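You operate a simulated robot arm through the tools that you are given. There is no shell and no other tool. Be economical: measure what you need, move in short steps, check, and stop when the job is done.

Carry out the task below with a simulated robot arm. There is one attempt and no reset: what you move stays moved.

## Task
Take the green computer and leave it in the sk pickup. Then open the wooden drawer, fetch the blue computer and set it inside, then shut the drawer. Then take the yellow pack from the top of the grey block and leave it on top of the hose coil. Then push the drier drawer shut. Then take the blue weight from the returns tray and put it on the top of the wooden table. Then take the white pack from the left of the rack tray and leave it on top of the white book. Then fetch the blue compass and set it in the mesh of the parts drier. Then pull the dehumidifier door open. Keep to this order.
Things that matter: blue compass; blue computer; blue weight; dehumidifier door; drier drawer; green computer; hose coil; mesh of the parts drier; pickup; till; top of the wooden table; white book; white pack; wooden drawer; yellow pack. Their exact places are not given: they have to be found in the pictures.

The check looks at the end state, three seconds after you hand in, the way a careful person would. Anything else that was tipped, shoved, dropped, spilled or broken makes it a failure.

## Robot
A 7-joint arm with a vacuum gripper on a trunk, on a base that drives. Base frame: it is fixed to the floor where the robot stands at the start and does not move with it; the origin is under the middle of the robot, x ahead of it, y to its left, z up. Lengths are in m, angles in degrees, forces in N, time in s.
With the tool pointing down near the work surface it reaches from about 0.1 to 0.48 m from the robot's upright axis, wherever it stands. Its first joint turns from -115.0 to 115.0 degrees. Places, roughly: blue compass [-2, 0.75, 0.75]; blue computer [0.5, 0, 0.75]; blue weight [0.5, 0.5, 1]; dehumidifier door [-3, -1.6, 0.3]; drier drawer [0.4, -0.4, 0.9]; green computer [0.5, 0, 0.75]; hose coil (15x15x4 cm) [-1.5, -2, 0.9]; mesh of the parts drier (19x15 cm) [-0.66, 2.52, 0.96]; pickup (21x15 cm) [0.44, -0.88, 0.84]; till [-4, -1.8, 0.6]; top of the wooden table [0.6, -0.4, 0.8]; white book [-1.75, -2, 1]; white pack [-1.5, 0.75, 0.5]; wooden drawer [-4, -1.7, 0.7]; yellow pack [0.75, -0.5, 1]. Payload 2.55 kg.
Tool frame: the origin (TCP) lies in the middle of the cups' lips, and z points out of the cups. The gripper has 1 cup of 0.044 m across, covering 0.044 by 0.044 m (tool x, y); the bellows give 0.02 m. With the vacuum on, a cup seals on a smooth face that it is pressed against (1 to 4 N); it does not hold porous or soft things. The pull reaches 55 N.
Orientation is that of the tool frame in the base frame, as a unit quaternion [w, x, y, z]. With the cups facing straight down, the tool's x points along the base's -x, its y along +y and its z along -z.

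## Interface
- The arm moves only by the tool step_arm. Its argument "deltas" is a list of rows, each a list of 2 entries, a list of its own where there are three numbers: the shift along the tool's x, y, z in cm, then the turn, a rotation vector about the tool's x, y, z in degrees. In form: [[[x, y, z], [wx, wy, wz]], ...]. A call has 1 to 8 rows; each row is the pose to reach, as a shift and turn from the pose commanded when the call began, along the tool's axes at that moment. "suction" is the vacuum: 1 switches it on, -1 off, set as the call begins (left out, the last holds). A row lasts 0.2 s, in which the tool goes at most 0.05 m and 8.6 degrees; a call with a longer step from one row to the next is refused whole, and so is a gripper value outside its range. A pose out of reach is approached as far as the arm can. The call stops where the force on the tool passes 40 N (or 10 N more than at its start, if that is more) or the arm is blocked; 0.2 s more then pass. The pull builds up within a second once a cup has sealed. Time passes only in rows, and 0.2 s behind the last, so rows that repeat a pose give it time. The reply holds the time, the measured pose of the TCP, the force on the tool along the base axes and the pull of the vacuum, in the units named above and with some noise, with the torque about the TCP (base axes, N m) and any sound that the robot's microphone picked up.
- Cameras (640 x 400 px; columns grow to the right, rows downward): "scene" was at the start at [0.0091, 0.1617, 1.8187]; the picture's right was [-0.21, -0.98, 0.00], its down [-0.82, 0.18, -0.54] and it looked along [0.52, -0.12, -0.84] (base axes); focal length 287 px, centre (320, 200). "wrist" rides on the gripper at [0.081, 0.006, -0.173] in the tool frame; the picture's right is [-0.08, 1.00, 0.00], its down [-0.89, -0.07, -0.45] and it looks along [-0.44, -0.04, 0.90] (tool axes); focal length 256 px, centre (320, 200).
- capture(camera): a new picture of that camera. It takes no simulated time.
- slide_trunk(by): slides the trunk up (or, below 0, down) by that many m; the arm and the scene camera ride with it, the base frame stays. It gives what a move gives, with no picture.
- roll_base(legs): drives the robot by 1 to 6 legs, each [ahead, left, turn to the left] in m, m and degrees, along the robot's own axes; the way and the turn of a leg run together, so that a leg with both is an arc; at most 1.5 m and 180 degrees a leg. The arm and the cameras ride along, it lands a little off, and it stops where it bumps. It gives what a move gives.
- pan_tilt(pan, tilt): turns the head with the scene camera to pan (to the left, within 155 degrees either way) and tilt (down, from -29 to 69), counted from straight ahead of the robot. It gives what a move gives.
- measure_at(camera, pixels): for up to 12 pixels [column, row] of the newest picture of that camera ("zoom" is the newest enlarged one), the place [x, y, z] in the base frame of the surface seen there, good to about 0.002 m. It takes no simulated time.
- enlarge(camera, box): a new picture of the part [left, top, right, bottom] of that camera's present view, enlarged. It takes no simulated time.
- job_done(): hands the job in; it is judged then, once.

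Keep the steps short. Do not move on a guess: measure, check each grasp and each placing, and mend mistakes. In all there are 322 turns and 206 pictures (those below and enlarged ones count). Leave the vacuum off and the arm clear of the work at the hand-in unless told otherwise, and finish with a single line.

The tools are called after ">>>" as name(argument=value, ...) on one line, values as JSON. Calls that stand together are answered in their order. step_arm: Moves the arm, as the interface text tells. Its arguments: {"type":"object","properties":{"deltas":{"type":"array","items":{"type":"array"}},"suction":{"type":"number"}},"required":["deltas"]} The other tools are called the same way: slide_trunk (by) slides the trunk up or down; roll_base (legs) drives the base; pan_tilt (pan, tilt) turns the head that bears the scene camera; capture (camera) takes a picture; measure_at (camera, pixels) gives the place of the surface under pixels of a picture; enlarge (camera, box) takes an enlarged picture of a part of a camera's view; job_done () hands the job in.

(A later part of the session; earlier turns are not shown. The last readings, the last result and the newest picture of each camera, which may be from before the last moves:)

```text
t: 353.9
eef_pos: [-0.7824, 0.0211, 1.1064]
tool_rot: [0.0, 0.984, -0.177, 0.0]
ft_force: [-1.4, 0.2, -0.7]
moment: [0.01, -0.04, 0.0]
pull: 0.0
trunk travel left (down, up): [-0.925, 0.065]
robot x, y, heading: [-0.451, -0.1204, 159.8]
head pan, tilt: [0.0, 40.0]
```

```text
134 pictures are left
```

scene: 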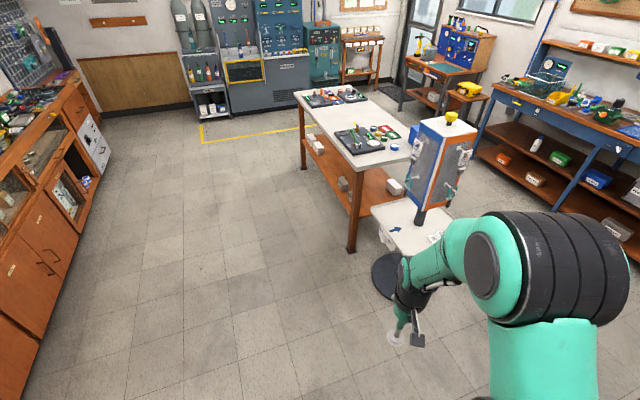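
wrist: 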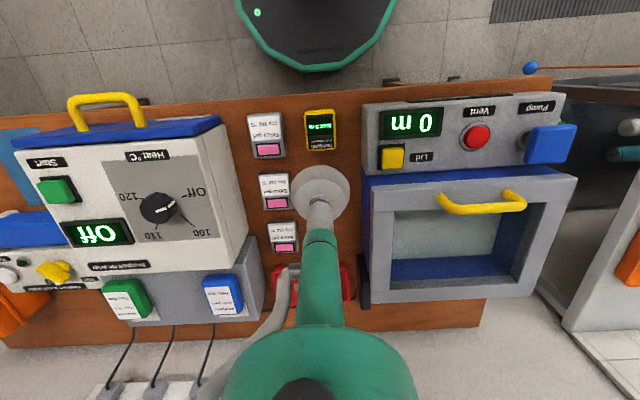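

>>> enlarge(camera="scene", box=[340, 110, 490, 310])

>>> measure_at(camera="scene", pixels=[[385, 208], [385, 240], [395, 230], [430, 235], [420, 245], [350, 250], [445, 145], [420, 170], [470, 160], [380, 275], [415, 125], [450, 118]])

```text
2.00 times, centred on (415, 210) of scene
```

zoom: 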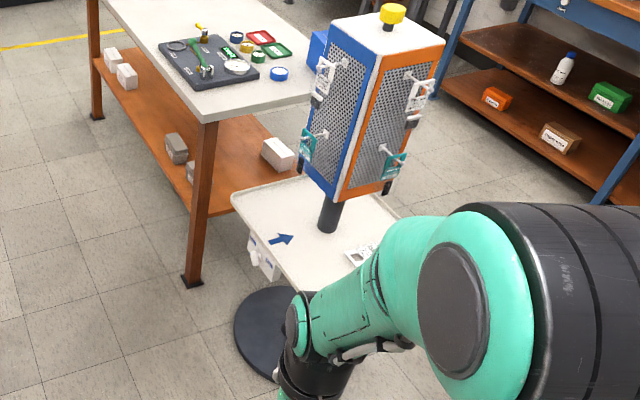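

```text
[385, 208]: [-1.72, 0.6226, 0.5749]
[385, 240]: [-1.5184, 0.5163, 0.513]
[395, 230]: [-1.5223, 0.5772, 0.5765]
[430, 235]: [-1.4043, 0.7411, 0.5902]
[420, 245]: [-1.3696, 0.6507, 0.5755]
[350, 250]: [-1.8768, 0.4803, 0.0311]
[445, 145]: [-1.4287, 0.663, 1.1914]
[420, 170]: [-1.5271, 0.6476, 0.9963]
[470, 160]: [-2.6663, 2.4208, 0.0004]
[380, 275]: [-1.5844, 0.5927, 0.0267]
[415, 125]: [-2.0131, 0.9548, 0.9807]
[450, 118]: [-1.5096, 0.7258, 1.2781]
```

>>> roll_base(legs=[[0.3, 0, 0]])

>>> pan_tilt(pan=-25, tilt=45)

>>> capture(camera="scene")

```text
t: 355.9
eef_pos: [-1.0598, 0.1239, 1.1047]
tool_rot: [-0.001, 0.984, -0.179, 0.0]
ft_force: [0.0, -0.1, 0.3]
moment: [-0.03, -0.01, -0.01]
pull: 0.1
trunk travel left (down, up): [-0.925, 0.065]
robot x, y, heading: [-0.7294, -0.0133, 159.8]
head pan, tilt: [0.0, 40.0]
```

```text
t: 356.8
eef_pos: [-1.0593, 0.1227, 1.1057]
tool_rot: [-0.001, 0.984, -0.179, 0.0]
ft_force: [0.0, 0.1, -0.9]
moment: [-0.01, -0.03, -0.03]
pull: 0.2
trunk travel left (down, up): [-0.925, 0.065]
robot x, y, heading: [-0.7294, -0.0188, 159.6]
head pan, tilt: [-25.0, 45.0]
```

```text
132 pictures are left
```

scene: 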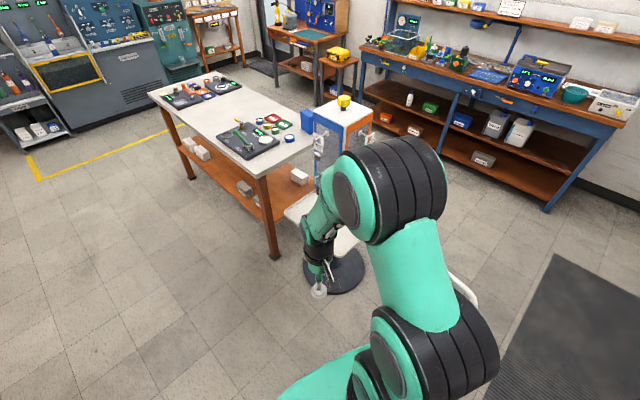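

>>> roll_base(legs=[[0, 0, -80]])

>>> pan_tilt(pan=55, tilt=42)

>>> capture(camera="scene")

```text
t: 360.6
eef_pos: [-0.6491, 0.3338, 1.1052]
tool_rot: [0.001, -0.638, 0.77, -0.001]
ft_force: [-0.4, -0.3, 0.2]
moment: [-0.01, -0.02, -0.02]
pull: 0.0
trunk travel left (down, up): [-0.925, 0.065]
robot x, y, heading: [-0.729, -0.0182, 79.5]
head pan, tilt: [-25.0, 45.0]
```

```text
t: 362.2
eef_pos: [-0.6496, 0.3345, 1.1048]
tool_rot: [0.001, -0.638, 0.77, -0.001]
ft_force: [0.1, 0.7, -0.4]
moment: [-0.05, -0.01, -0.01]
pull: 0.0
trunk travel left (down, up): [-0.925, 0.065]
robot x, y, heading: [-0.7267, -0.0181, 79.4]
head pan, tilt: [55.0, 42.0]
```

```text
131 pictures are left
```

scene: 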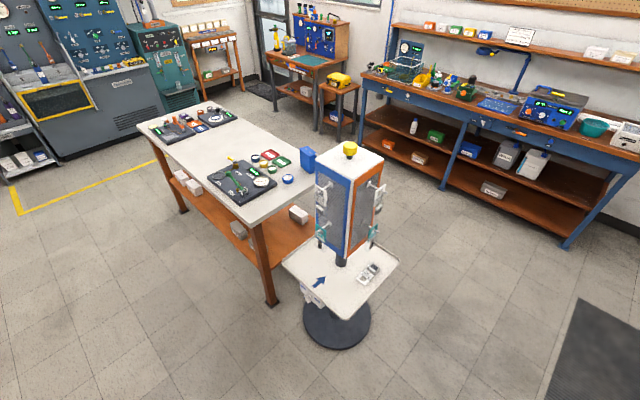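

>>> enlarge(camera="scene", box=[260, 130, 420, 330])

>>> measure_at(camera="scene", pixels=[[282, 258], [343, 318], [399, 264], [308, 290], [316, 298], [368, 272], [345, 260], [320, 280], [300, 268], [375, 268], [362, 280]])

```text
2.00 times, centred on (340, 230) of scene
```

zoom: 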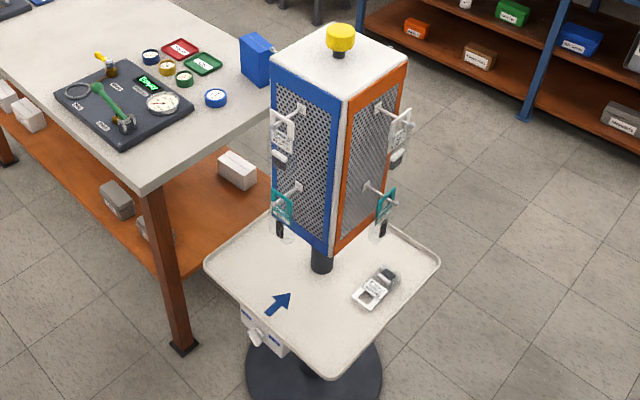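

```text
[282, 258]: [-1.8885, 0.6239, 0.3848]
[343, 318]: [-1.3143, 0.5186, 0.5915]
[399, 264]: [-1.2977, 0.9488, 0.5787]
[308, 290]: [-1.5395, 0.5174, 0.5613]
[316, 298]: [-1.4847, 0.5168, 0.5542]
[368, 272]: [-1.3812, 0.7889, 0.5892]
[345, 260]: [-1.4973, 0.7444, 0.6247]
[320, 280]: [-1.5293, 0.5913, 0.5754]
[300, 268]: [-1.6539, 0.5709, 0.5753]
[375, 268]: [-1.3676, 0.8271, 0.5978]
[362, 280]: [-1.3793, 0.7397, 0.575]
```

>>> roll_base(legs=[[1.3, 0.2, 10]])

>>> pan_tilt(pan=115, tilt=42)

>>> capture(camera="scene")

```text
t: 368.7
eef_pos: [-0.7733, 1.6436, 1.1047]
tool_rot: [0.001, -0.698, 0.716, -0.001]
ft_force: [-1.3, 0.9, 0.8]
moment: [-0.02, 0.02, -0.02]
pull: 0.1
trunk travel left (down, up): [-0.925, 0.065]
robot x, y, heading: [-0.7954, 1.2887, 89.0]
head pan, tilt: [55.0, 42.0]
```

```text
t: 370.0
eef_pos: [-0.774, 1.6445, 1.1045]
tool_rot: [0.001, -0.7, 0.715, -0.001]
ft_force: [-0.2, -0.4, -0.5]
moment: [0.0, 0.02, 0.01]
pull: 0.0
trunk travel left (down, up): [-0.925, 0.065]
robot x, y, heading: [-0.7945, 1.2867, 88.9]
head pan, tilt: [115.0, 42.0]
```

```text
129 pictures are left
```

scene: 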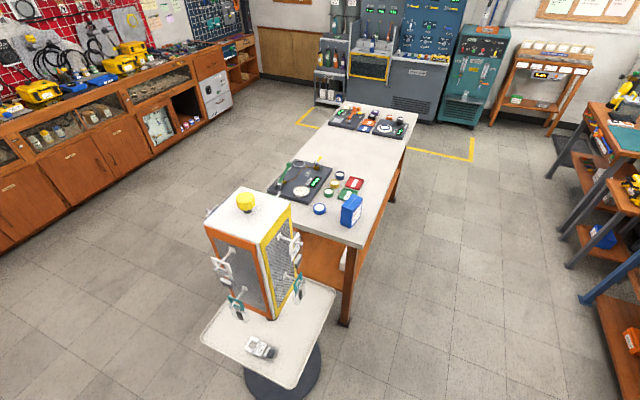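

>>> enlarge(camera="scene", box=[190, 150, 380, 390])

>>> measure_at(camera="scene", pixels=[[262, 347], [252, 342], [272, 352], [200, 335], [293, 388], [335, 290], [270, 318], [222, 265], [235, 305], [295, 240], [245, 202], [300, 300]])

```text
1.67 times, centred on (285, 270) of scene
```

zoom: 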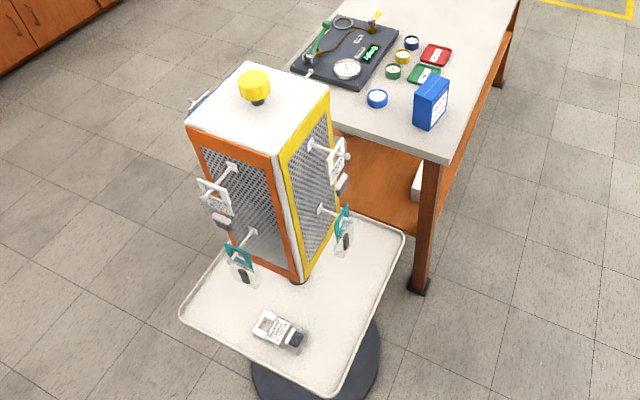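

```text
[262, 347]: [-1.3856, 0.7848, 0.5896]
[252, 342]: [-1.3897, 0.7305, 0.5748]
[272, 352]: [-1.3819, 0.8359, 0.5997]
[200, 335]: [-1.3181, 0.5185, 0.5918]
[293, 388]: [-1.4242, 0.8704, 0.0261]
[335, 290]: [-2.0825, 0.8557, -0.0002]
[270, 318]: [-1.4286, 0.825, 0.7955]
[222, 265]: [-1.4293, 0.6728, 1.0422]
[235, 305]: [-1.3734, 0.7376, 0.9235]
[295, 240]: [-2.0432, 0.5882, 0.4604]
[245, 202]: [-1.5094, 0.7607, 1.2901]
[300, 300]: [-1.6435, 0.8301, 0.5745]
```

Only one pack is visible on the tray's +x side; the -x side is hidden. I drive around to the front (-y) to view it.

>>> roll_base(legs=[[-1.4, 0, 1], [0, 1.1, 0]])

>>> pan_tilt(pan=0, tilt=40)

>>> capture(camera="scene")

```text
t: 382.3
eef_pos: [-1.9145, 0.2366, 1.1062]
tool_rot: [-0.001, 0.71, -0.704, 0.001]
ft_force: [0.0, 0.1, 0.5]
moment: [-0.01, 0.0, 0.02]
pull: 0.1
trunk travel left (down, up): [-0.925, 0.065]
robot x, y, heading: [-1.9213, -0.1202, 90.8]
head pan, tilt: [115.0, 42.0]
```

```text
t: 384.3
eef_pos: [-1.9137, 0.237, 1.1052]
tool_rot: [0.0, 0.71, -0.704, 0.001]
ft_force: [0.1, 0.0, 0.3]
moment: [-0.03, -0.04, -0.01]
pull: 0.1
trunk travel left (down, up): [-0.925, 0.065]
robot x, y, heading: [-1.9208, -0.1188, 90.8]
head pan, tilt: [0.0, 40.0]
```

```text
127 pictures are left
```

scene: 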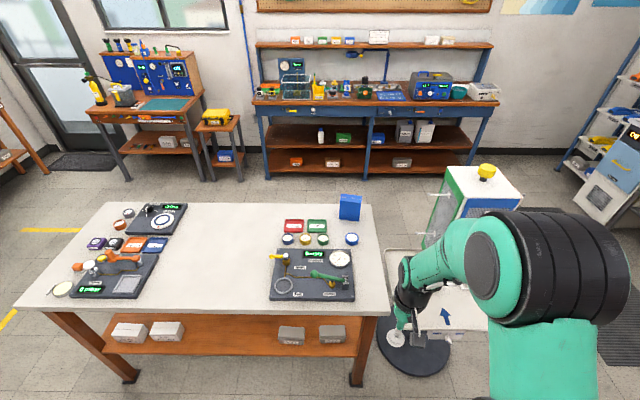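

>>> roll_base(legs=[[0, 0, -90]])

>>> pan_tilt(pan=60, tilt=45)

>>> capture(camera="scene")

```text
t: 388.6
eef_pos: [-1.5664, -0.1411, 1.1072]
tool_rot: [-0.001, 0.011, 1.0, -0.001]
ft_force: [0.2, -0.3, 0.3]
moment: [-0.03, 0.0, -0.04]
pull: 0.1
trunk travel left (down, up): [-0.925, 0.065]
robot x, y, heading: [-1.9256, -0.1217, -0.7]
head pan, tilt: [0.0, 40.0]
```

```text
t: 389.9
eef_pos: [-1.5669, -0.1407, 1.1056]
tool_rot: [0.001, 0.01, 1.0, 0.0]
ft_force: [0.0, -0.3, -0.8]
moment: [0.01, -0.04, -0.01]
pull: 0.1
trunk travel left (down, up): [-0.925, 0.065]
robot x, y, heading: [-1.9231, -0.1196, -0.9]
head pan, tilt: [60.0, 45.0]
```

```text
126 pictures are left
```

scene: 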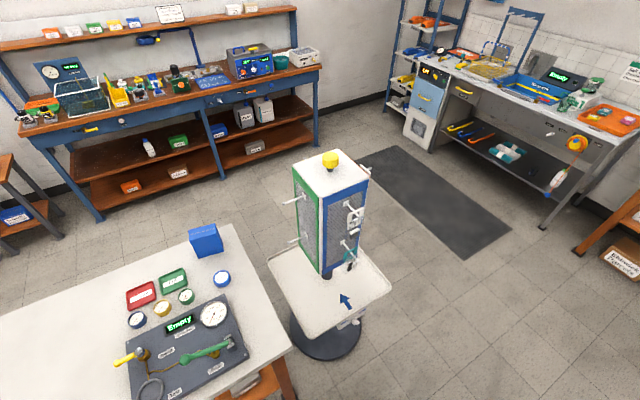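

>>> enlarge(camera="scene", box=[260, 140, 400, 360])

>>> enlarge(camera="scene", box=[90, 210, 290, 400])

>>> measure_at(camera="zoom", pixels=[[150, 238], [410, 150], [315, 185], [230, 215], [385, 220], [125, 165], [360, 70], [270, 160], [420, 60], [340, 250]])

```text
1.82 times, centred on (330, 250) of scene
```

zoom: 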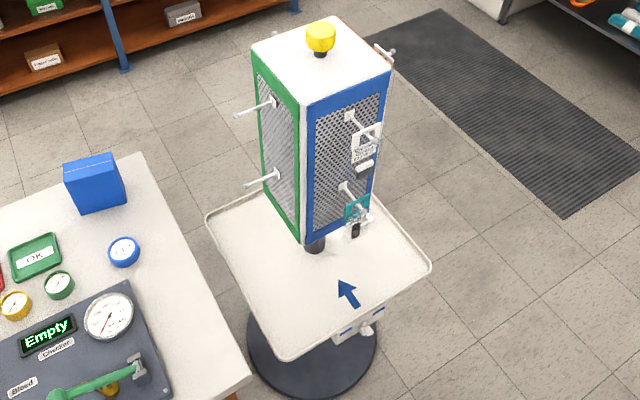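

```text
2.11 times, centred on (190, 305) of scene
```

zoom: 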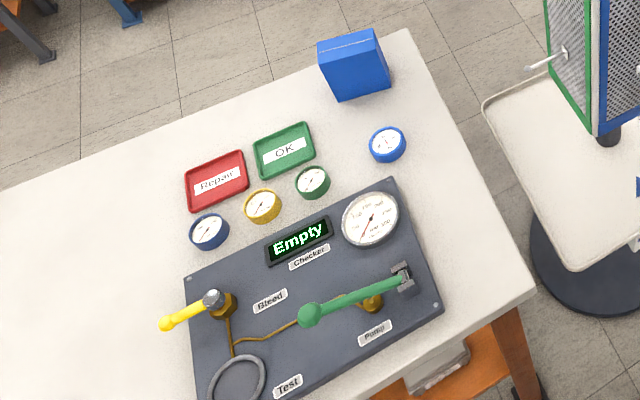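

```text
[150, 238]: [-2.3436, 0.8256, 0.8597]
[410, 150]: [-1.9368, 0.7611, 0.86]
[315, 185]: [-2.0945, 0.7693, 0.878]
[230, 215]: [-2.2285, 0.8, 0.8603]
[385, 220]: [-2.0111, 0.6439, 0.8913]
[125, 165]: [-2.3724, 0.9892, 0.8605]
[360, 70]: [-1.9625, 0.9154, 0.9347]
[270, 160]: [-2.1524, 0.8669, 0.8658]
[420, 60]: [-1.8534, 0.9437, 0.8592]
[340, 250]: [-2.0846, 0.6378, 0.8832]
```

>>> enlarge(camera="scene", box=[120, 250, 240, 335])

>>> measure_at(camera="scene", pixels=[[222, 279], [137, 320], [162, 309], [186, 297]])

```text
4.71 times, centred on (180, 292) of scene
```

zoom: 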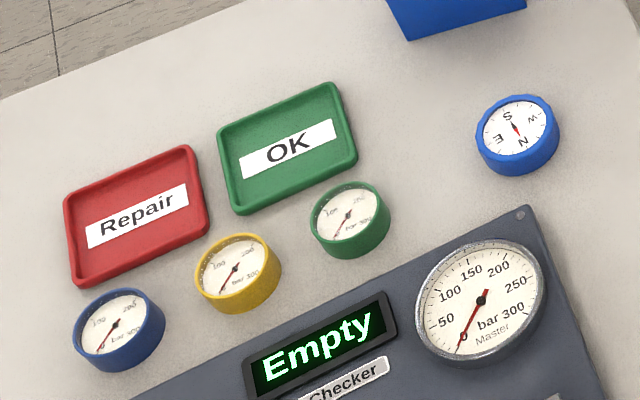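

```text
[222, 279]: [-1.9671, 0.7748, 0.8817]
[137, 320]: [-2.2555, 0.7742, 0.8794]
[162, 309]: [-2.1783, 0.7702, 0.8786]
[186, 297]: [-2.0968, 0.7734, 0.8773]
```

The blue compass is at (-1.967,0.775,0.882). The only white pack in the tray lies at ≈(-1.385,0.785). I go to the rack's +x side for a close look.

>>> roll_base(legs=[[1.15, 0, 0.8], [0, 0.93, 0], [0, 0, 180]])

>>> capture(camera="wrist")

>>> pan_tilt(pan=0, tilt=45)

>>> capture(camera="scene")

```text
t: 407.7
eef_pos: [-1.1084, 0.8096, 1.1051]
tool_rot: [-0.001, 1.0, 0.014, 0.0]
ft_force: [-0.3, -0.7, 0.2]
moment: [0.0, -0.01, -0.03]
pull: 0.1
trunk travel left (down, up): [-0.925, 0.065]
robot x, y, heading: [-0.7467, 0.8055, -178.0]
head pan, tilt: [60.0, 45.0]
```

```text
122 pictures are left
```

wrist: 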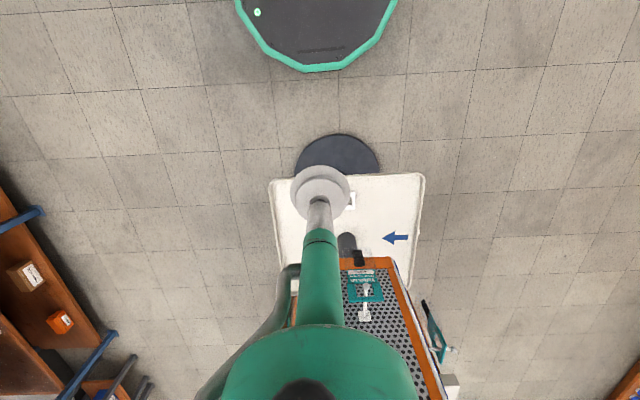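

```text
t: 409.0
eef_pos: [-1.1088, 0.8094, 1.1054]
tool_rot: [-0.001, 1.0, 0.014, 0.0]
ft_force: [-0.2, -0.3, 0.5]
moment: [-0.01, 0.0, 0.0]
pull: 0.1
trunk travel left (down, up): [-0.925, 0.065]
robot x, y, heading: [-0.7498, 0.8067, -178.3]
head pan, tilt: [0.0, 45.0]
```

```text
121 pictures are left
```

scene: 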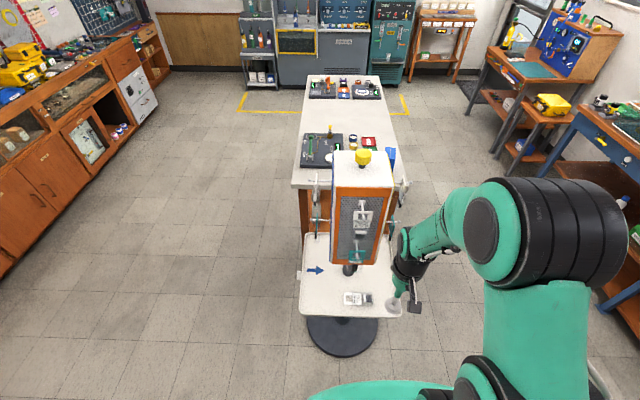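

>>> enlarge(camera="scene", box=[290, 150, 420, 320])

>>> measure_at(camera="scene", pixels=[[346, 297], [370, 297], [358, 295], [358, 304], [345, 303], [371, 292], [355, 258], [358, 238], [361, 215], [300, 316], [400, 316], [368, 302]])

```text
2.35 times, centred on (355, 235) of scene
```

zoom: 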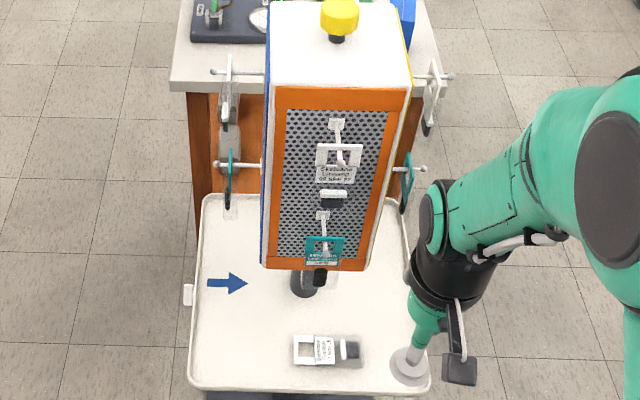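

```text
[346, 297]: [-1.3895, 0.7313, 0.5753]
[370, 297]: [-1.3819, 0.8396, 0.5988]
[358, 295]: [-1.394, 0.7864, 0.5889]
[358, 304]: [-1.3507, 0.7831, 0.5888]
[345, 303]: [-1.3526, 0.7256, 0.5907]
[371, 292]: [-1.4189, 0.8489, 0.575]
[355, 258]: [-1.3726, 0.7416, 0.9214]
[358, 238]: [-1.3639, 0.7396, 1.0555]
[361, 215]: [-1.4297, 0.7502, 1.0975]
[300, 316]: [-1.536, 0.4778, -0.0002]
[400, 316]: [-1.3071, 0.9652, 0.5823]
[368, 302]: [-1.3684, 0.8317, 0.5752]
```

>>> measure_at(camera="zoom", pixels=[[320, 275], [308, 262], [340, 262], [325, 240], [320, 284], [345, 240], [306, 242], [325, 345], [355, 350], [300, 340], [320, 225], [326, 352]])

```text
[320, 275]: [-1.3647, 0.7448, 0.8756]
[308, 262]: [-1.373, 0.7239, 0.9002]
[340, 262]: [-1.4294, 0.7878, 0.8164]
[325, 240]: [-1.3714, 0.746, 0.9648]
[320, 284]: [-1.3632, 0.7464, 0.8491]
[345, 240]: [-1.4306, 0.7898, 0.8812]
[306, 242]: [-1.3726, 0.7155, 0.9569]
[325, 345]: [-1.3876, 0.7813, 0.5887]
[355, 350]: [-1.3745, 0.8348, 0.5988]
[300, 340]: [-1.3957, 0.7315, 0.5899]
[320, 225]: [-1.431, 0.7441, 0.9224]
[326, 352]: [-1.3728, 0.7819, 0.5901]
```

The pack: label card y .756–.806, x -1.40..-1.345, z 0.589. Hanging packs (z≥0.845) overhang it, so I approach low with the tool leaning outward ~17°. First lower the trunk here, in free space, and lean the tool.

>>> slide_trunk(by=-0.4)

>>> step_arm(deltas=[[[0, 0, 0], [-4, -6, 0]], [[0, 0, 0], [-8, -11, 0]], [[0, 0, 1], [-9.9, -14, 0]], [[0, 0, 2], [-9.9, -14, 0]], [[0, 0, 2], [-9.9, -14, 0]]])

>>> capture(camera="wrist")

```text
t: 412.9
eef_pos: [-1.1076, 0.8097, 0.7063]
tool_rot: [-0.001, 1.0, 0.014, 0.0]
ft_force: [-0.2, -0.2, -0.5]
moment: [0.04, 0.02, -0.03]
pull: 0.0
trunk travel left (down, up): [-0.525, 0.465]
robot x, y, heading: [-0.7511, 0.8077, -178.1]
head pan, tilt: [0.0, 45.0]
```

```text
t: 414.1
eef_pos: [-1.1086, 0.8094, 0.6856]
tool_rot: [0.087, 0.989, 0.013, -0.12]
ft_force: [-0.6, -0.7, 0.2]
moment: [0.0, -0.02, -0.03]
pull: 0.1
trunk travel left (down, up): [-0.525, 0.465]
robot x, y, heading: [-0.7484, 0.806, -178.3]
head pan, tilt: [0.0, 45.0]
```

```text
119 pictures are left
```

wrist: 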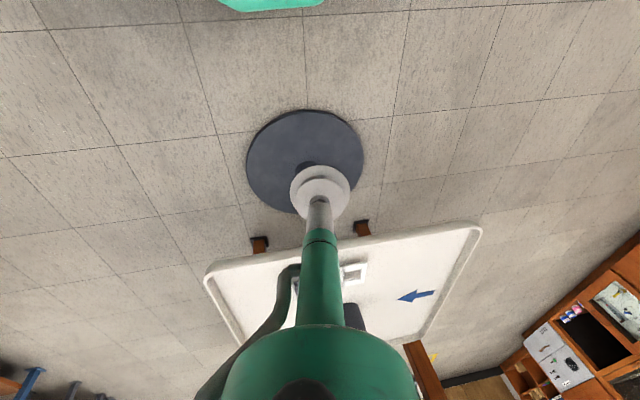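

>>> roll_base(legs=[[0.19, 0, 0]])

>>> capture(camera="wrist")

>>> capture(camera="scene")

```text
t: 415.6
eef_pos: [-1.2947, 0.8048, 0.6854]
tool_rot: [0.087, 0.989, 0.012, -0.12]
ft_force: [-0.8, 0.3, -0.8]
moment: [-0.01, -0.05, 0.0]
pull: 0.0
trunk travel left (down, up): [-0.525, 0.465]
robot x, y, heading: [-0.939, 0.8024, -178.5]
head pan, tilt: [0.0, 45.0]
```

```text
118 pictures are left
```

wrist: 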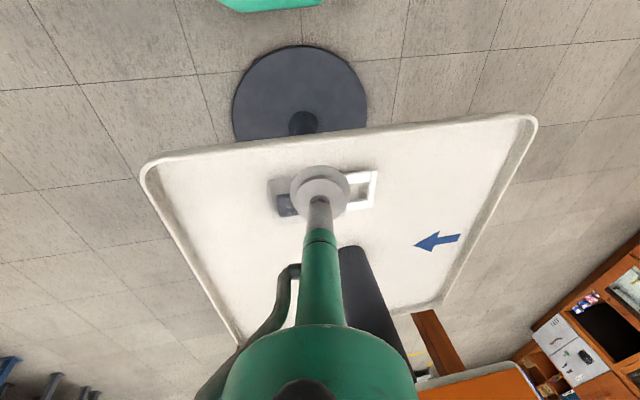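

```text
117 pictures are left
```

scene: 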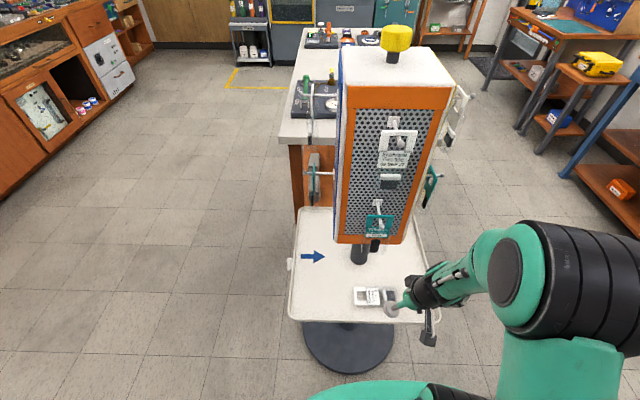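

>>> step_arm(deltas=[[[-2.6, 0.2, 2], [0, 0, 0]], [[-5.3, 0.4, 4], [0, 0, 0]], [[-5.3, 0.4, 7], [0, 0, 0]], [[-5.3, 0.4, 8.5], [0, 0, 0]], [[-5.3, 0.4, 8.5], [0, 0, 0]]])

>>> capture(camera="wrist")

>>> enlarge(camera="scene", box=[330, 180, 460, 330])

```text
t: 416.8
eef_pos: [-1.3651, 0.7861, 0.6193]
tool_rot: [0.086, 0.989, 0.012, -0.122]
ft_force: [-0.1, -0.1, -0.2]
moment: [0.01, 0.0, 0.03]
pull: 0.1
trunk travel left (down, up): [-0.525, 0.465]
robot x, y, heading: [-0.936, 0.7978, -178.3]
head pan, tilt: [0.0, 45.0]
```

```text
116 pictures are left
```

wrist: 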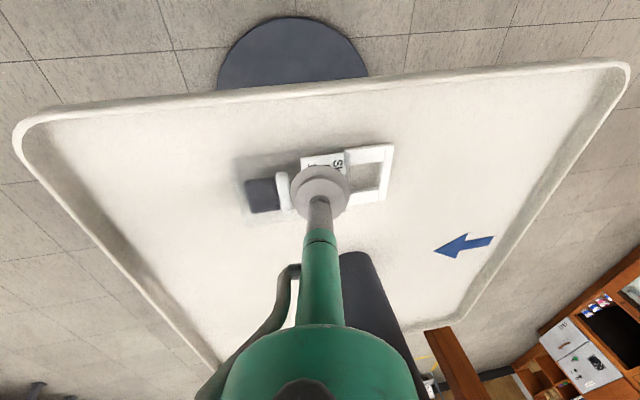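

```text
2.67 times, centred on (395, 255) of scene
```

zoom: 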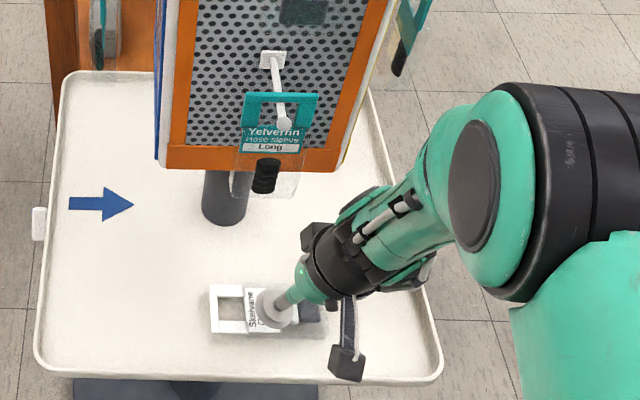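

Good clearance. I press along the tool axis with suction.

>>> step_arm(deltas=[[[0, 0, 2], [0, 0, 0]], [[0, 0, 3], [0, 0, 0]], [[0, 0, 3.5], [0, 0, 0]], [[0, 0, 3.9], [0, 0, 0]], [[0, 0, 3.9], [0, 0, 0]], [[0, 0, 3.9], [0, 0, 0]], [[0, 0, 3.9], [0, 0, 0]]], suction=1)

```text
t: 417.6
eef_pos: [-1.3794, 0.782, 0.5919]
tool_rot: [0.086, 0.988, 0.012, -0.129]
ft_force: [2.6, -1.1, 13.7]
moment: [-0.13, -0.71, -0.02]
pull: 54.9
trunk travel left (down, up): [-0.525, 0.465]
robot x, y, heading: [-0.937, 0.8015, -178.6]
head pan, tilt: [0.0, 45.0]
stopped in row 3: the force on the tool passed its limit at 41 N (the readings are from after the stop); the commanded pose is now the measured one
```

Sealed. I lift 5 cm, then draw outward (+x) and up.

>>> step_arm(deltas=[[[-0.5, 0.3, -1.9], [0, 0, 0]], [[-1.2, 0.8, -4.8], [0, 0, 0]], [[2.7, 1, -5.7], [0, 0, 0]], [[6.6, 1.2, -6.7], [0, 0, 0]], [[9.5, 1.3, -7.4], [0, 0, 0]], [[9.5, 1.3, -7.4], [0, 0, 0]]])

>>> roll_base(legs=[[-0.3, 0, 0]])

>>> capture(camera="scene")

>>> capture(camera="wrist")

```text
t: 419.0
eef_pos: [-1.2672, 0.7805, 0.6389]
tool_rot: [0.086, 0.988, 0.01, -0.126]
ft_force: [1.1, 0.5, -1.4]
moment: [0.26, -0.27, -0.02]
pull: 54.8
trunk travel left (down, up): [-0.525, 0.465]
robot x, y, heading: [-0.9353, 0.802, -178.5]
head pan, tilt: [0.0, 45.0]
```

```text
t: 421.0
eef_pos: [-0.9709, 0.7882, 0.6393]
tool_rot: [0.087, 0.988, 0.013, -0.127]
ft_force: [0.3, -0.7, 0.3]
moment: [0.23, -0.26, -0.03]
pull: 54.9
trunk travel left (down, up): [-0.525, 0.465]
robot x, y, heading: [-0.6421, 0.81, -178.3]
head pan, tilt: [0.0, 45.0]
```

```text
114 pictures are left
```

scene: 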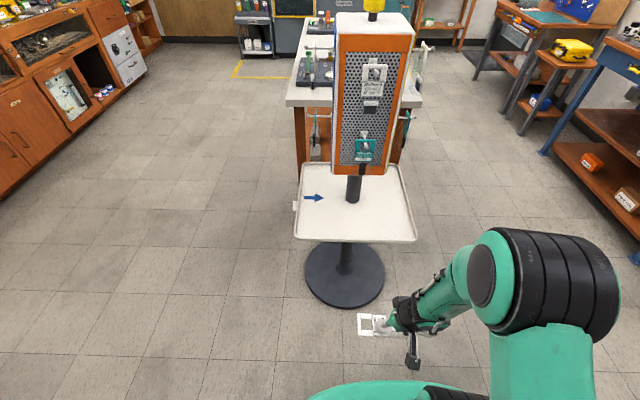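

```text
113 pictures are left
```

wrist: 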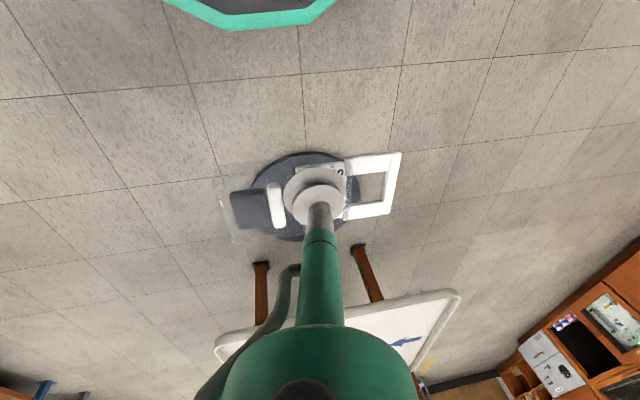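

Pack held, tray empty. I straighten the tool and raise the trunk.

>>> step_arm(deltas=[[[0, 0, -1], [3.3, 5, 0]], [[0, 0, -2], [6.6, 10, 0]], [[0, 0, -3], [9.8, 14.7, -0.2]], [[0, 0, -3], [9.8, 14.7, -0.2]]])

>>> slide_trunk(by=0.4)

```text
t: 422.0
eef_pos: [-0.9624, 0.7925, 0.6661]
tool_rot: [-0.001, 1.0, 0.014, 0.001]
ft_force: [0.5, -0.4, -0.7]
moment: [0.28, -0.27, -0.02]
pull: 54.9
out of reach, approached as far as the arm can: row 3
trunk travel left (down, up): [-0.525, 0.465]
robot x, y, heading: [-0.642, 0.8082, -178.2]
head pan, tilt: [0.0, 45.0]
```

```text
t: 425.9
eef_pos: [-0.9634, 0.7922, 1.0672]
tool_rot: [-0.001, 1.0, 0.014, 0.0]
ft_force: [-0.5, 0.3, -1.2]
moment: [0.23, -0.23, -0.01]
pull: 55.0
trunk travel left (down, up): [-0.925, 0.065]
robot x, y, heading: [-0.6421, 0.8114, -178.4]
head pan, tilt: [0.0, 45.0]
```

>>> roll_base(legs=[[0, 1.5, 0], [1.1, 0, 0], [0, 0, 88.4]])

>>> pan_tilt(pan=15, tilt=40)

>>> capture(camera="scene")

>>> capture(camera="wrist")

```text
t: 442.2
eef_pos: [-1.6925, -1.0279, 1.0673]
tool_rot: [0.0, 0.707, 0.707, 0.0]
ft_force: [-0.9, 0.3, -0.2]
moment: [0.22, 0.18, 0.01]
pull: 54.5
trunk travel left (down, up): [-0.925, 0.065]
robot x, y, heading: [-1.6973, -0.7037, -89.7]
head pan, tilt: [0.0, 45.0]
```

```text
t: 443.0
eef_pos: [-1.691, -1.0272, 1.0659]
tool_rot: [0.0, 0.707, 0.707, 0.0]
ft_force: [-0.1, -0.4, -0.1]
moment: [0.2, 0.2, 0.03]
pull: 55.0
trunk travel left (down, up): [-0.925, 0.065]
robot x, y, heading: [-1.6998, -0.6995, -89.8]
head pan, tilt: [15.0, 40.0]
```

```text
112 pictures are left
```

scene: 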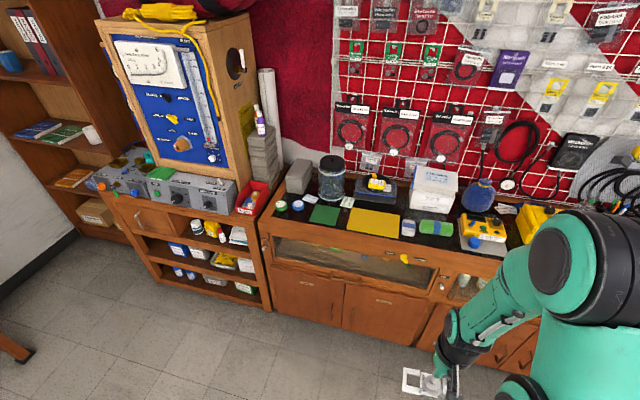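

```text
111 pictures are left
```

wrist: 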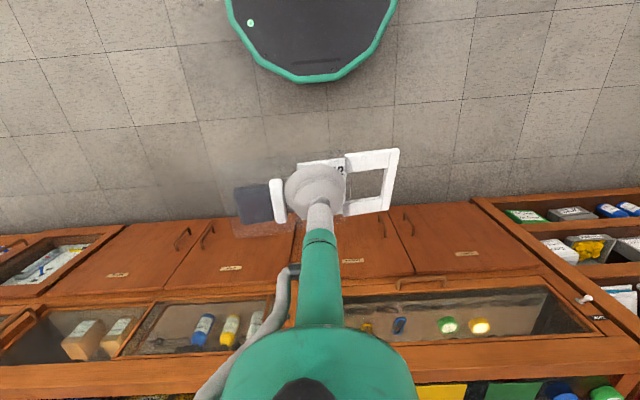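

>>> enlarge(camera="scene", box=[350, 140, 480, 240])

>>> measure_at(camera="zoom", pixels=[[310, 135], [420, 110], [420, 150], [500, 130], [520, 165], [320, 115], [330, 165], [420, 190], [510, 195], [560, 200], [110, 220], [600, 260]])

```text
4.00 times, centred on (415, 190) of scene
```

zoom: 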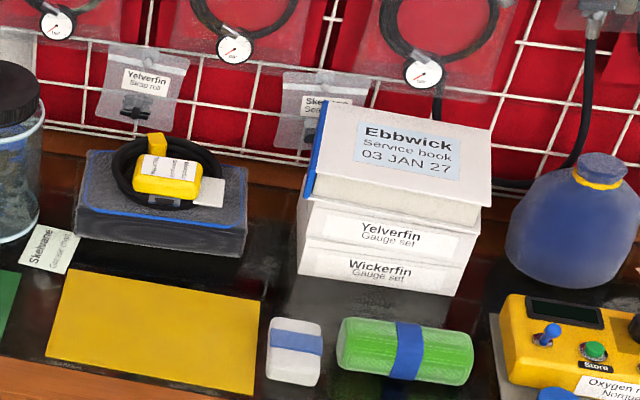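

```text
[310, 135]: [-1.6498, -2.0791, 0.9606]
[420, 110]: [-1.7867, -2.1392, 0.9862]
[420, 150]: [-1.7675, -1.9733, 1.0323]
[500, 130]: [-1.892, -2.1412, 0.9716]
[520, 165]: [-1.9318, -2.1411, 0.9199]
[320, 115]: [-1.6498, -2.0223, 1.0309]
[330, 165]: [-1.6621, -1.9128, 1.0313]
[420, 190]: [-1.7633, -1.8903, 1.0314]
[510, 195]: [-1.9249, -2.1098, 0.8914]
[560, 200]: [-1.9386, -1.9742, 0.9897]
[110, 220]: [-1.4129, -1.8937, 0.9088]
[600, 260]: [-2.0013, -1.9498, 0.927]
```

Book top: z≈1.031, x -1.65..-1.83, y -1.885..≈-2.05. I extend and lean the tool forward ~26° here in free space to check the reach r≈0.69.

>>> step_arm(deltas=[[[-4, 0, -1], [0, 0, 0]], [[-8, 0, -3], [0, 0, 0]], [[-12, 0, -5], [0, 0, 0]], [[-15, 0, -7], [0, -6, 0]], [[-19, 0, -9], [0, -13, 0]], [[-23, 0, -10], [0, -20, 0]], [[-27, 0, -10], [0, -26, 0]], [[-31, 0, -10], [0, -26, 0]]])

>>> step_arm(deltas=[[[-1.8, 0, 0.9], [0, 0, 0]], [[-3.6, 0, 1.8], [0, 0, 0]], [[-5.4, 0, 2.6], [0, 0, 0]], [[-5.4, 0, 2.6], [0, 0, 0]]])

```text
t: 444.8
eef_pos: [-1.6908, -1.3406, 1.1679]
tool_rot: [0.157, 0.69, 0.689, -0.159]
ft_force: [0.4, 0.2, 0.1]
moment: [0.22, 0.17, -0.08]
pull: 55.1
trunk travel left (down, up): [-0.925, 0.065]
robot x, y, heading: [-1.7, -0.704, -90.1]
head pan, tilt: [15.0, 40.0]
```

```text
t: 445.8
eef_pos: [-1.6924, -1.3963, 1.1694]
tool_rot: [0.158, 0.688, 0.69, -0.16]
ft_force: [0.5, -0.3, -0.6]
moment: [0.21, 0.16, -0.08]
pull: 54.7
trunk travel left (down, up): [-0.925, 0.065]
robot x, y, heading: [-1.6967, -0.7052, -90.2]
head pan, tilt: [15.0, 40.0]
```

Reach confirmed. I shift right 4.5 cm and drive ahead 0.53 m.

>>> roll_base(legs=[[0, -0.047, 0.2], [0.53, 0, 0]])

>>> capture(camera="wrist")

>>> capture(camera="scene")

```text
t: 449.3
eef_pos: [-1.7408, -1.9246, 1.168]
tool_rot: [0.158, 0.69, 0.688, -0.16]
ft_force: [0.1, -0.7, -0.8]
moment: [0.19, 0.15, -0.11]
pull: 55.0
trunk travel left (down, up): [-0.925, 0.065]
robot x, y, heading: [-1.7436, -1.2326, -90.1]
head pan, tilt: [15.0, 40.0]
```

```text
109 pictures are left
```

wrist: 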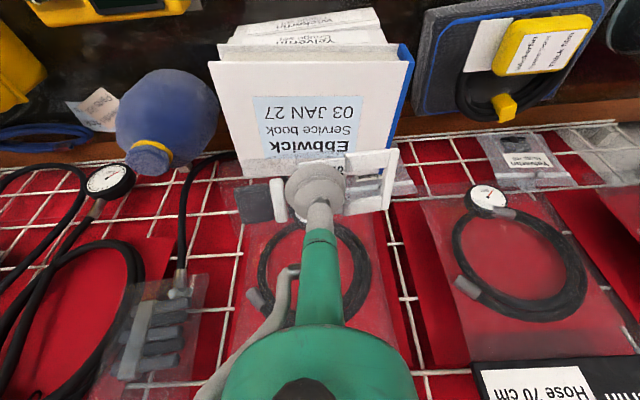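

```text
108 pictures are left
```

scene: 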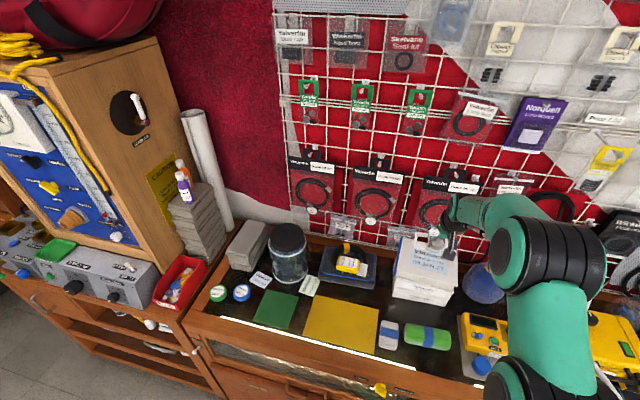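

>>> measure_at(camera="wrist", pixels=[[213, 66], [404, 62], [390, 145], [238, 160], [300, 75], [310, 140], [255, 205], [395, 170], [275, 195], [230, 130]])

```text
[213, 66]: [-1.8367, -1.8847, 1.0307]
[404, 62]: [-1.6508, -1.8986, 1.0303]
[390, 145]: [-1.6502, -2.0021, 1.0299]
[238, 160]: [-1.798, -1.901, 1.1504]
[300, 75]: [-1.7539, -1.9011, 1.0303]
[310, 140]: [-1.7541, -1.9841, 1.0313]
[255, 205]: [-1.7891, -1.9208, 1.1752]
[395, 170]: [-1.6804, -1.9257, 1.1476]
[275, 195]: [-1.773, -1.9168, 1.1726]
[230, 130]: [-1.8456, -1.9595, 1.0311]
```

I move 1.5 cm forward, lower the trunk 8.5 cm, and continue down gently.

>>> step_arm(deltas=[[[-1.4, 0, 0.7], [0, 0, 0]], [[-1.4, 0, 0.7], [0, 0, 0]]])

>>> slide_trunk(by=-0.085)

>>> capture(camera="wrist")

```text
t: 449.9
eef_pos: [-1.7419, -1.9398, 1.1683]
tool_rot: [0.158, 0.69, 0.688, -0.16]
ft_force: [-0.2, 0.1, -2.0]
moment: [0.19, 0.12, -0.12]
pull: 54.9
trunk travel left (down, up): [-0.925, 0.065]
robot x, y, heading: [-1.744, -1.2321, -90.4]
head pan, tilt: [15.0, 40.0]
```

```text
t: 451.1
eef_pos: [-1.7416, -1.9396, 1.083]
tool_rot: [0.158, 0.69, 0.688, -0.16]
ft_force: [-0.9, -0.7, -0.4]
moment: [0.19, 0.13, -0.1]
pull: 54.6
trunk travel left (down, up): [-0.84, 0.15]
robot x, y, heading: [-1.7448, -1.2298, -90.3]
head pan, tilt: [15.0, 40.0]
```

```text
107 pictures are left
```

wrist: 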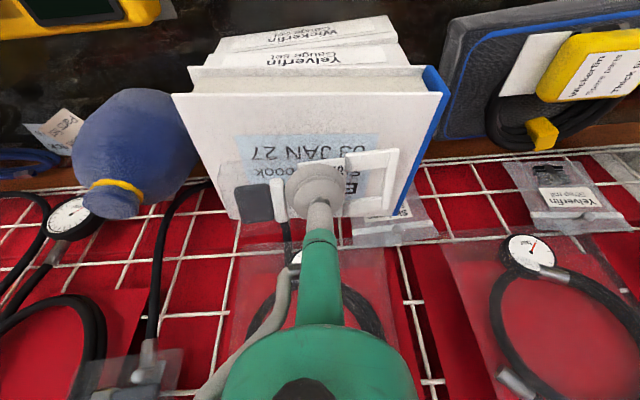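

>>> step_arm(deltas=[[[0.44, 0, 0.9], [0, 0, 0]], [[0.88, 0, 1.8], [0, 0, 0]], [[0.88, 0, 1.8], [0, 0, 0]]])

>>> step_arm(deltas=[[[0.22, 0, 0.45], [0, 0, 0]], [[0.44, 0, 0.9], [0, 0, 0]], [[0.44, 0, 0.9], [0, 0, 0]]])

```text
t: 451.9
eef_pos: [-1.7407, -1.941, 1.0658]
tool_rot: [0.16, 0.69, 0.687, -0.162]
ft_force: [-0.6, -1.2, 4.2]
moment: [0.23, 0.04, -0.13]
pull: 54.3
trunk travel left (down, up): [-0.84, 0.15]
robot x, y, heading: [-1.7455, -1.2304, -89.9]
head pan, tilt: [15.0, 40.0]
```

```text
t: 452.8
eef_pos: [-1.742, -1.9415, 1.063]
tool_rot: [0.166, 0.688, 0.686, -0.166]
ft_force: [-2.5, -0.9, 28.7]
moment: [0.64, -0.51, -0.09]
pull: 54.5
trunk travel left (down, up): [-0.84, 0.15]
robot x, y, heading: [-1.7422, -1.2304, -90.2]
head pan, tilt: [15.0, 40.0]
```

In contact. I ease 0.7 cm up, release, and retreat along the tool axis.

>>> step_arm(deltas=[[[-0.3, 0, -0.6], [0, 0, 0]], [[-0.3, 0, -0.6], [0, 0, 0]]])

>>> step_arm(deltas=[[[0, 0, 0], [0, 0, 0]], [[0, 0, 0], [0, 0, 0]], [[0, 0, 0], [0, 0, 0]], [[0, 0, -1], [0, 0, 0]], [[0, 0, -3], [0, 0, 0]], [[0, 0, -6], [0, 0, 0]], [[0, 0, -10], [0, 0, 0]], [[0, 0, -10], [0, 0, 0]]], suction=-1)

>>> capture(camera="wrist")

>>> enlarge(camera="scene", box=[340, 190, 500, 320])

```text
t: 453.4
eef_pos: [-1.7418, -1.9381, 1.0629]
tool_rot: [0.159, 0.69, 0.688, -0.16]
ft_force: [-0.6, -2.8, 15.4]
moment: [0.4, -0.17, -0.13]
pull: 54.6
trunk travel left (down, up): [-0.84, 0.15]
robot x, y, heading: [-1.7477, -1.2338, -90.2]
head pan, tilt: [15.0, 40.0]
```

```text
t: 455.1
eef_pos: [-1.74, -1.8974, 1.147]
tool_rot: [0.157, 0.69, 0.688, -0.159]
ft_force: [-0.5, -0.3, -0.5]
moment: [-0.01, 0.01, 0.01]
pull: 0.1
trunk travel left (down, up): [-0.84, 0.15]
robot x, y, heading: [-1.7414, -1.2283, -90.2]
head pan, tilt: [15.0, 40.0]
```

```text
106 pictures are left
```

wrist: 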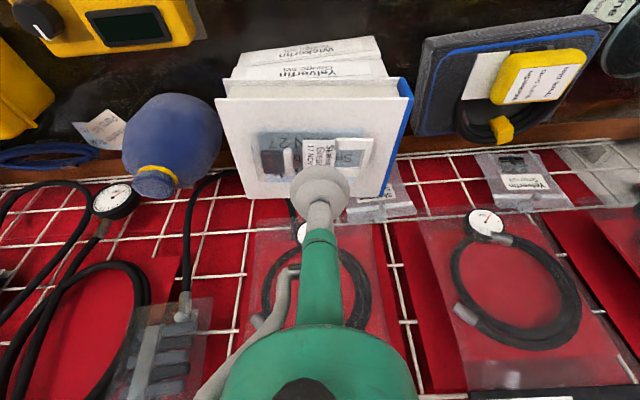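

```text
3.08 times, centred on (420, 255) of scene
```

zoom: 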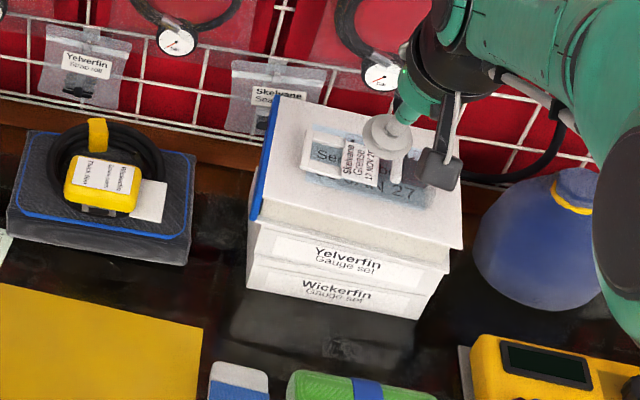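

White pack lies on the book. I raise, back off, and fold the tool upright.

>>> slide_trunk(by=0.085)

>>> roll_base(legs=[[-0.5, 0, 0]])

>>> step_arm(deltas=[[[3, 0, -1], [0, 7, 0]], [[6, 0, -2], [0, 14, 0]], [[9, 0, -3], [0, 21, 0]], [[12, 0, -4], [0, 26, 0]], [[15, 0, -5], [0, 26, 0]], [[17, 0, -4], [0, 26, 0]], [[17, 0, -4], [0, 26, 0]]])

>>> capture(camera="scene")

```text
t: 456.4
eef_pos: [-1.7412, -1.8958, 1.2332]
tool_rot: [0.158, 0.69, 0.688, -0.16]
ft_force: [0.3, -1.4, 0.5]
moment: [0.01, -0.04, -0.04]
pull: 0.0
trunk travel left (down, up): [-0.925, 0.065]
robot x, y, heading: [-1.7459, -1.2308, -90.4]
head pan, tilt: [15.0, 40.0]
```

```text
t: 459.4
eef_pos: [-1.7358, -1.3827, 1.233]
tool_rot: [0.159, 0.688, 0.69, -0.16]
ft_force: [-0.6, -0.6, 1.2]
moment: [-0.02, -0.01, -0.01]
pull: 0.0
trunk travel left (down, up): [-0.925, 0.065]
robot x, y, heading: [-1.7452, -0.7203, -89.8]
head pan, tilt: [15.0, 40.0]
```

```text
t: 461.0
eef_pos: [-1.7365, -1.2118, 1.1971]
tool_rot: [0.0, 0.706, 0.708, 0.0]
ft_force: [-0.6, 0.0, 0.4]
moment: [0.01, 0.01, -0.01]
pull: 0.1
out of reach, approached as far as the arm can: row 4
trunk travel left (down, up): [-0.925, 0.065]
robot x, y, heading: [-1.7473, -0.7154, -89.9]
head pan, tilt: [15.0, 40.0]
```

```text
104 pictures are left
```

scene: 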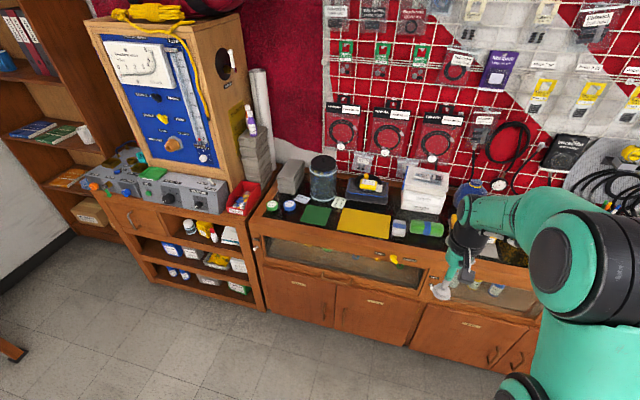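

>>> step_arm(deltas=[[[4, 0, 3], [0, 0, 0]], [[8, 0, 6], [0, 0, 0]], [[8, 0, 6], [0, 0, 0]]])

>>> roll_base(legs=[[0, 0, 180], [0, 0.5, 0], [0.45, 0, 0]])

>>> pan_tilt(pan=-20, tilt=55)

>>> capture(camera="scene")

>>> capture(camera="wrist")

```text
t: 461.8
eef_pos: [-1.7349, -1.134, 1.1364]
tool_rot: [-0.001, 0.706, 0.709, 0.0]
ft_force: [-0.5, -0.1, -0.4]
moment: [0.02, -0.03, 0.02]
pull: 0.1
trunk travel left (down, up): [-0.925, 0.065]
robot x, y, heading: [-1.7482, -0.7192, -89.8]
head pan, tilt: [15.0, 40.0]
```

```text
t: 474.4
eef_pos: [-2.2882, 0.1248, 1.1363]
tool_rot: [-0.001, 0.723, -0.691, 0.001]
ft_force: [-0.1, 0.0, -0.7]
moment: [-0.03, 0.0, 0.01]
pull: 0.0
trunk travel left (down, up): [-0.925, 0.065]
robot x, y, heading: [-2.2587, -0.2919, 92.6]
head pan, tilt: [15.0, 40.0]
```

```text
t: 475.4
eef_pos: [-2.2884, 0.1234, 1.1364]
tool_rot: [-0.001, 0.722, -0.691, 0.001]
ft_force: [-0.2, -1.0, 0.6]
moment: [0.0, 0.01, 0.0]
pull: 0.0
trunk travel left (down, up): [-0.925, 0.065]
robot x, y, heading: [-2.2596, -0.2909, 92.6]
head pan, tilt: [-20.0, 55.0]
```

```text
103 pictures are left
```

scene: 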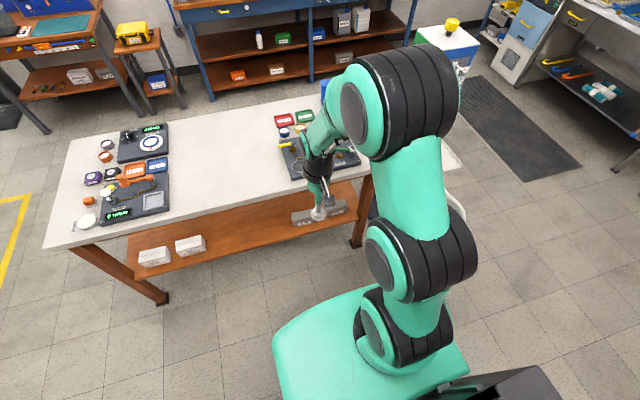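

```text
102 pictures are left
```

wrist: 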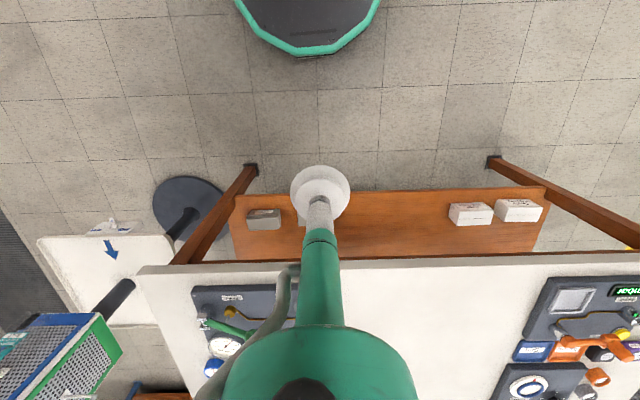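

>>> measure_at(camera="wrist", pixels=[[270, 192], [400, 190], [265, 215], [250, 170], [225, 190], [250, 268], [214, 365], [225, 345], [140, 272], [320, 200], [230, 325], [320, 53]])

```text
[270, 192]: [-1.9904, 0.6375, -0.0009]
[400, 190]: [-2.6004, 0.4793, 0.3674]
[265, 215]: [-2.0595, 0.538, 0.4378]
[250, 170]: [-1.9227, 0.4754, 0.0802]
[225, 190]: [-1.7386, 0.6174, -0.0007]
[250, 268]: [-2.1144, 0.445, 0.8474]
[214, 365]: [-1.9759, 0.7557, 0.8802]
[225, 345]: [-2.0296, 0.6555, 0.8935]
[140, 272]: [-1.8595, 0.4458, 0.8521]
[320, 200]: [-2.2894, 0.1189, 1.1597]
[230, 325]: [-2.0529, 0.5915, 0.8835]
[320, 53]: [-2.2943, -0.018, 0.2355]
```

>>> roll_base(legs=[[0, 0, -2.6], [0.5, 0, 0]])

```text
t: 478.7
eef_pos: [-2.2695, 0.6194, 1.1374]
tool_rot: [-0.001, 0.707, -0.707, 0.0]
ft_force: [0.0, -0.1, 0.3]
moment: [0.0, -0.01, -0.01]
pull: 0.1
trunk travel left (down, up): [-0.925, 0.065]
robot x, y, heading: [-2.2584, 0.205, 90.1]
head pan, tilt: [-20.0, 55.0]
```

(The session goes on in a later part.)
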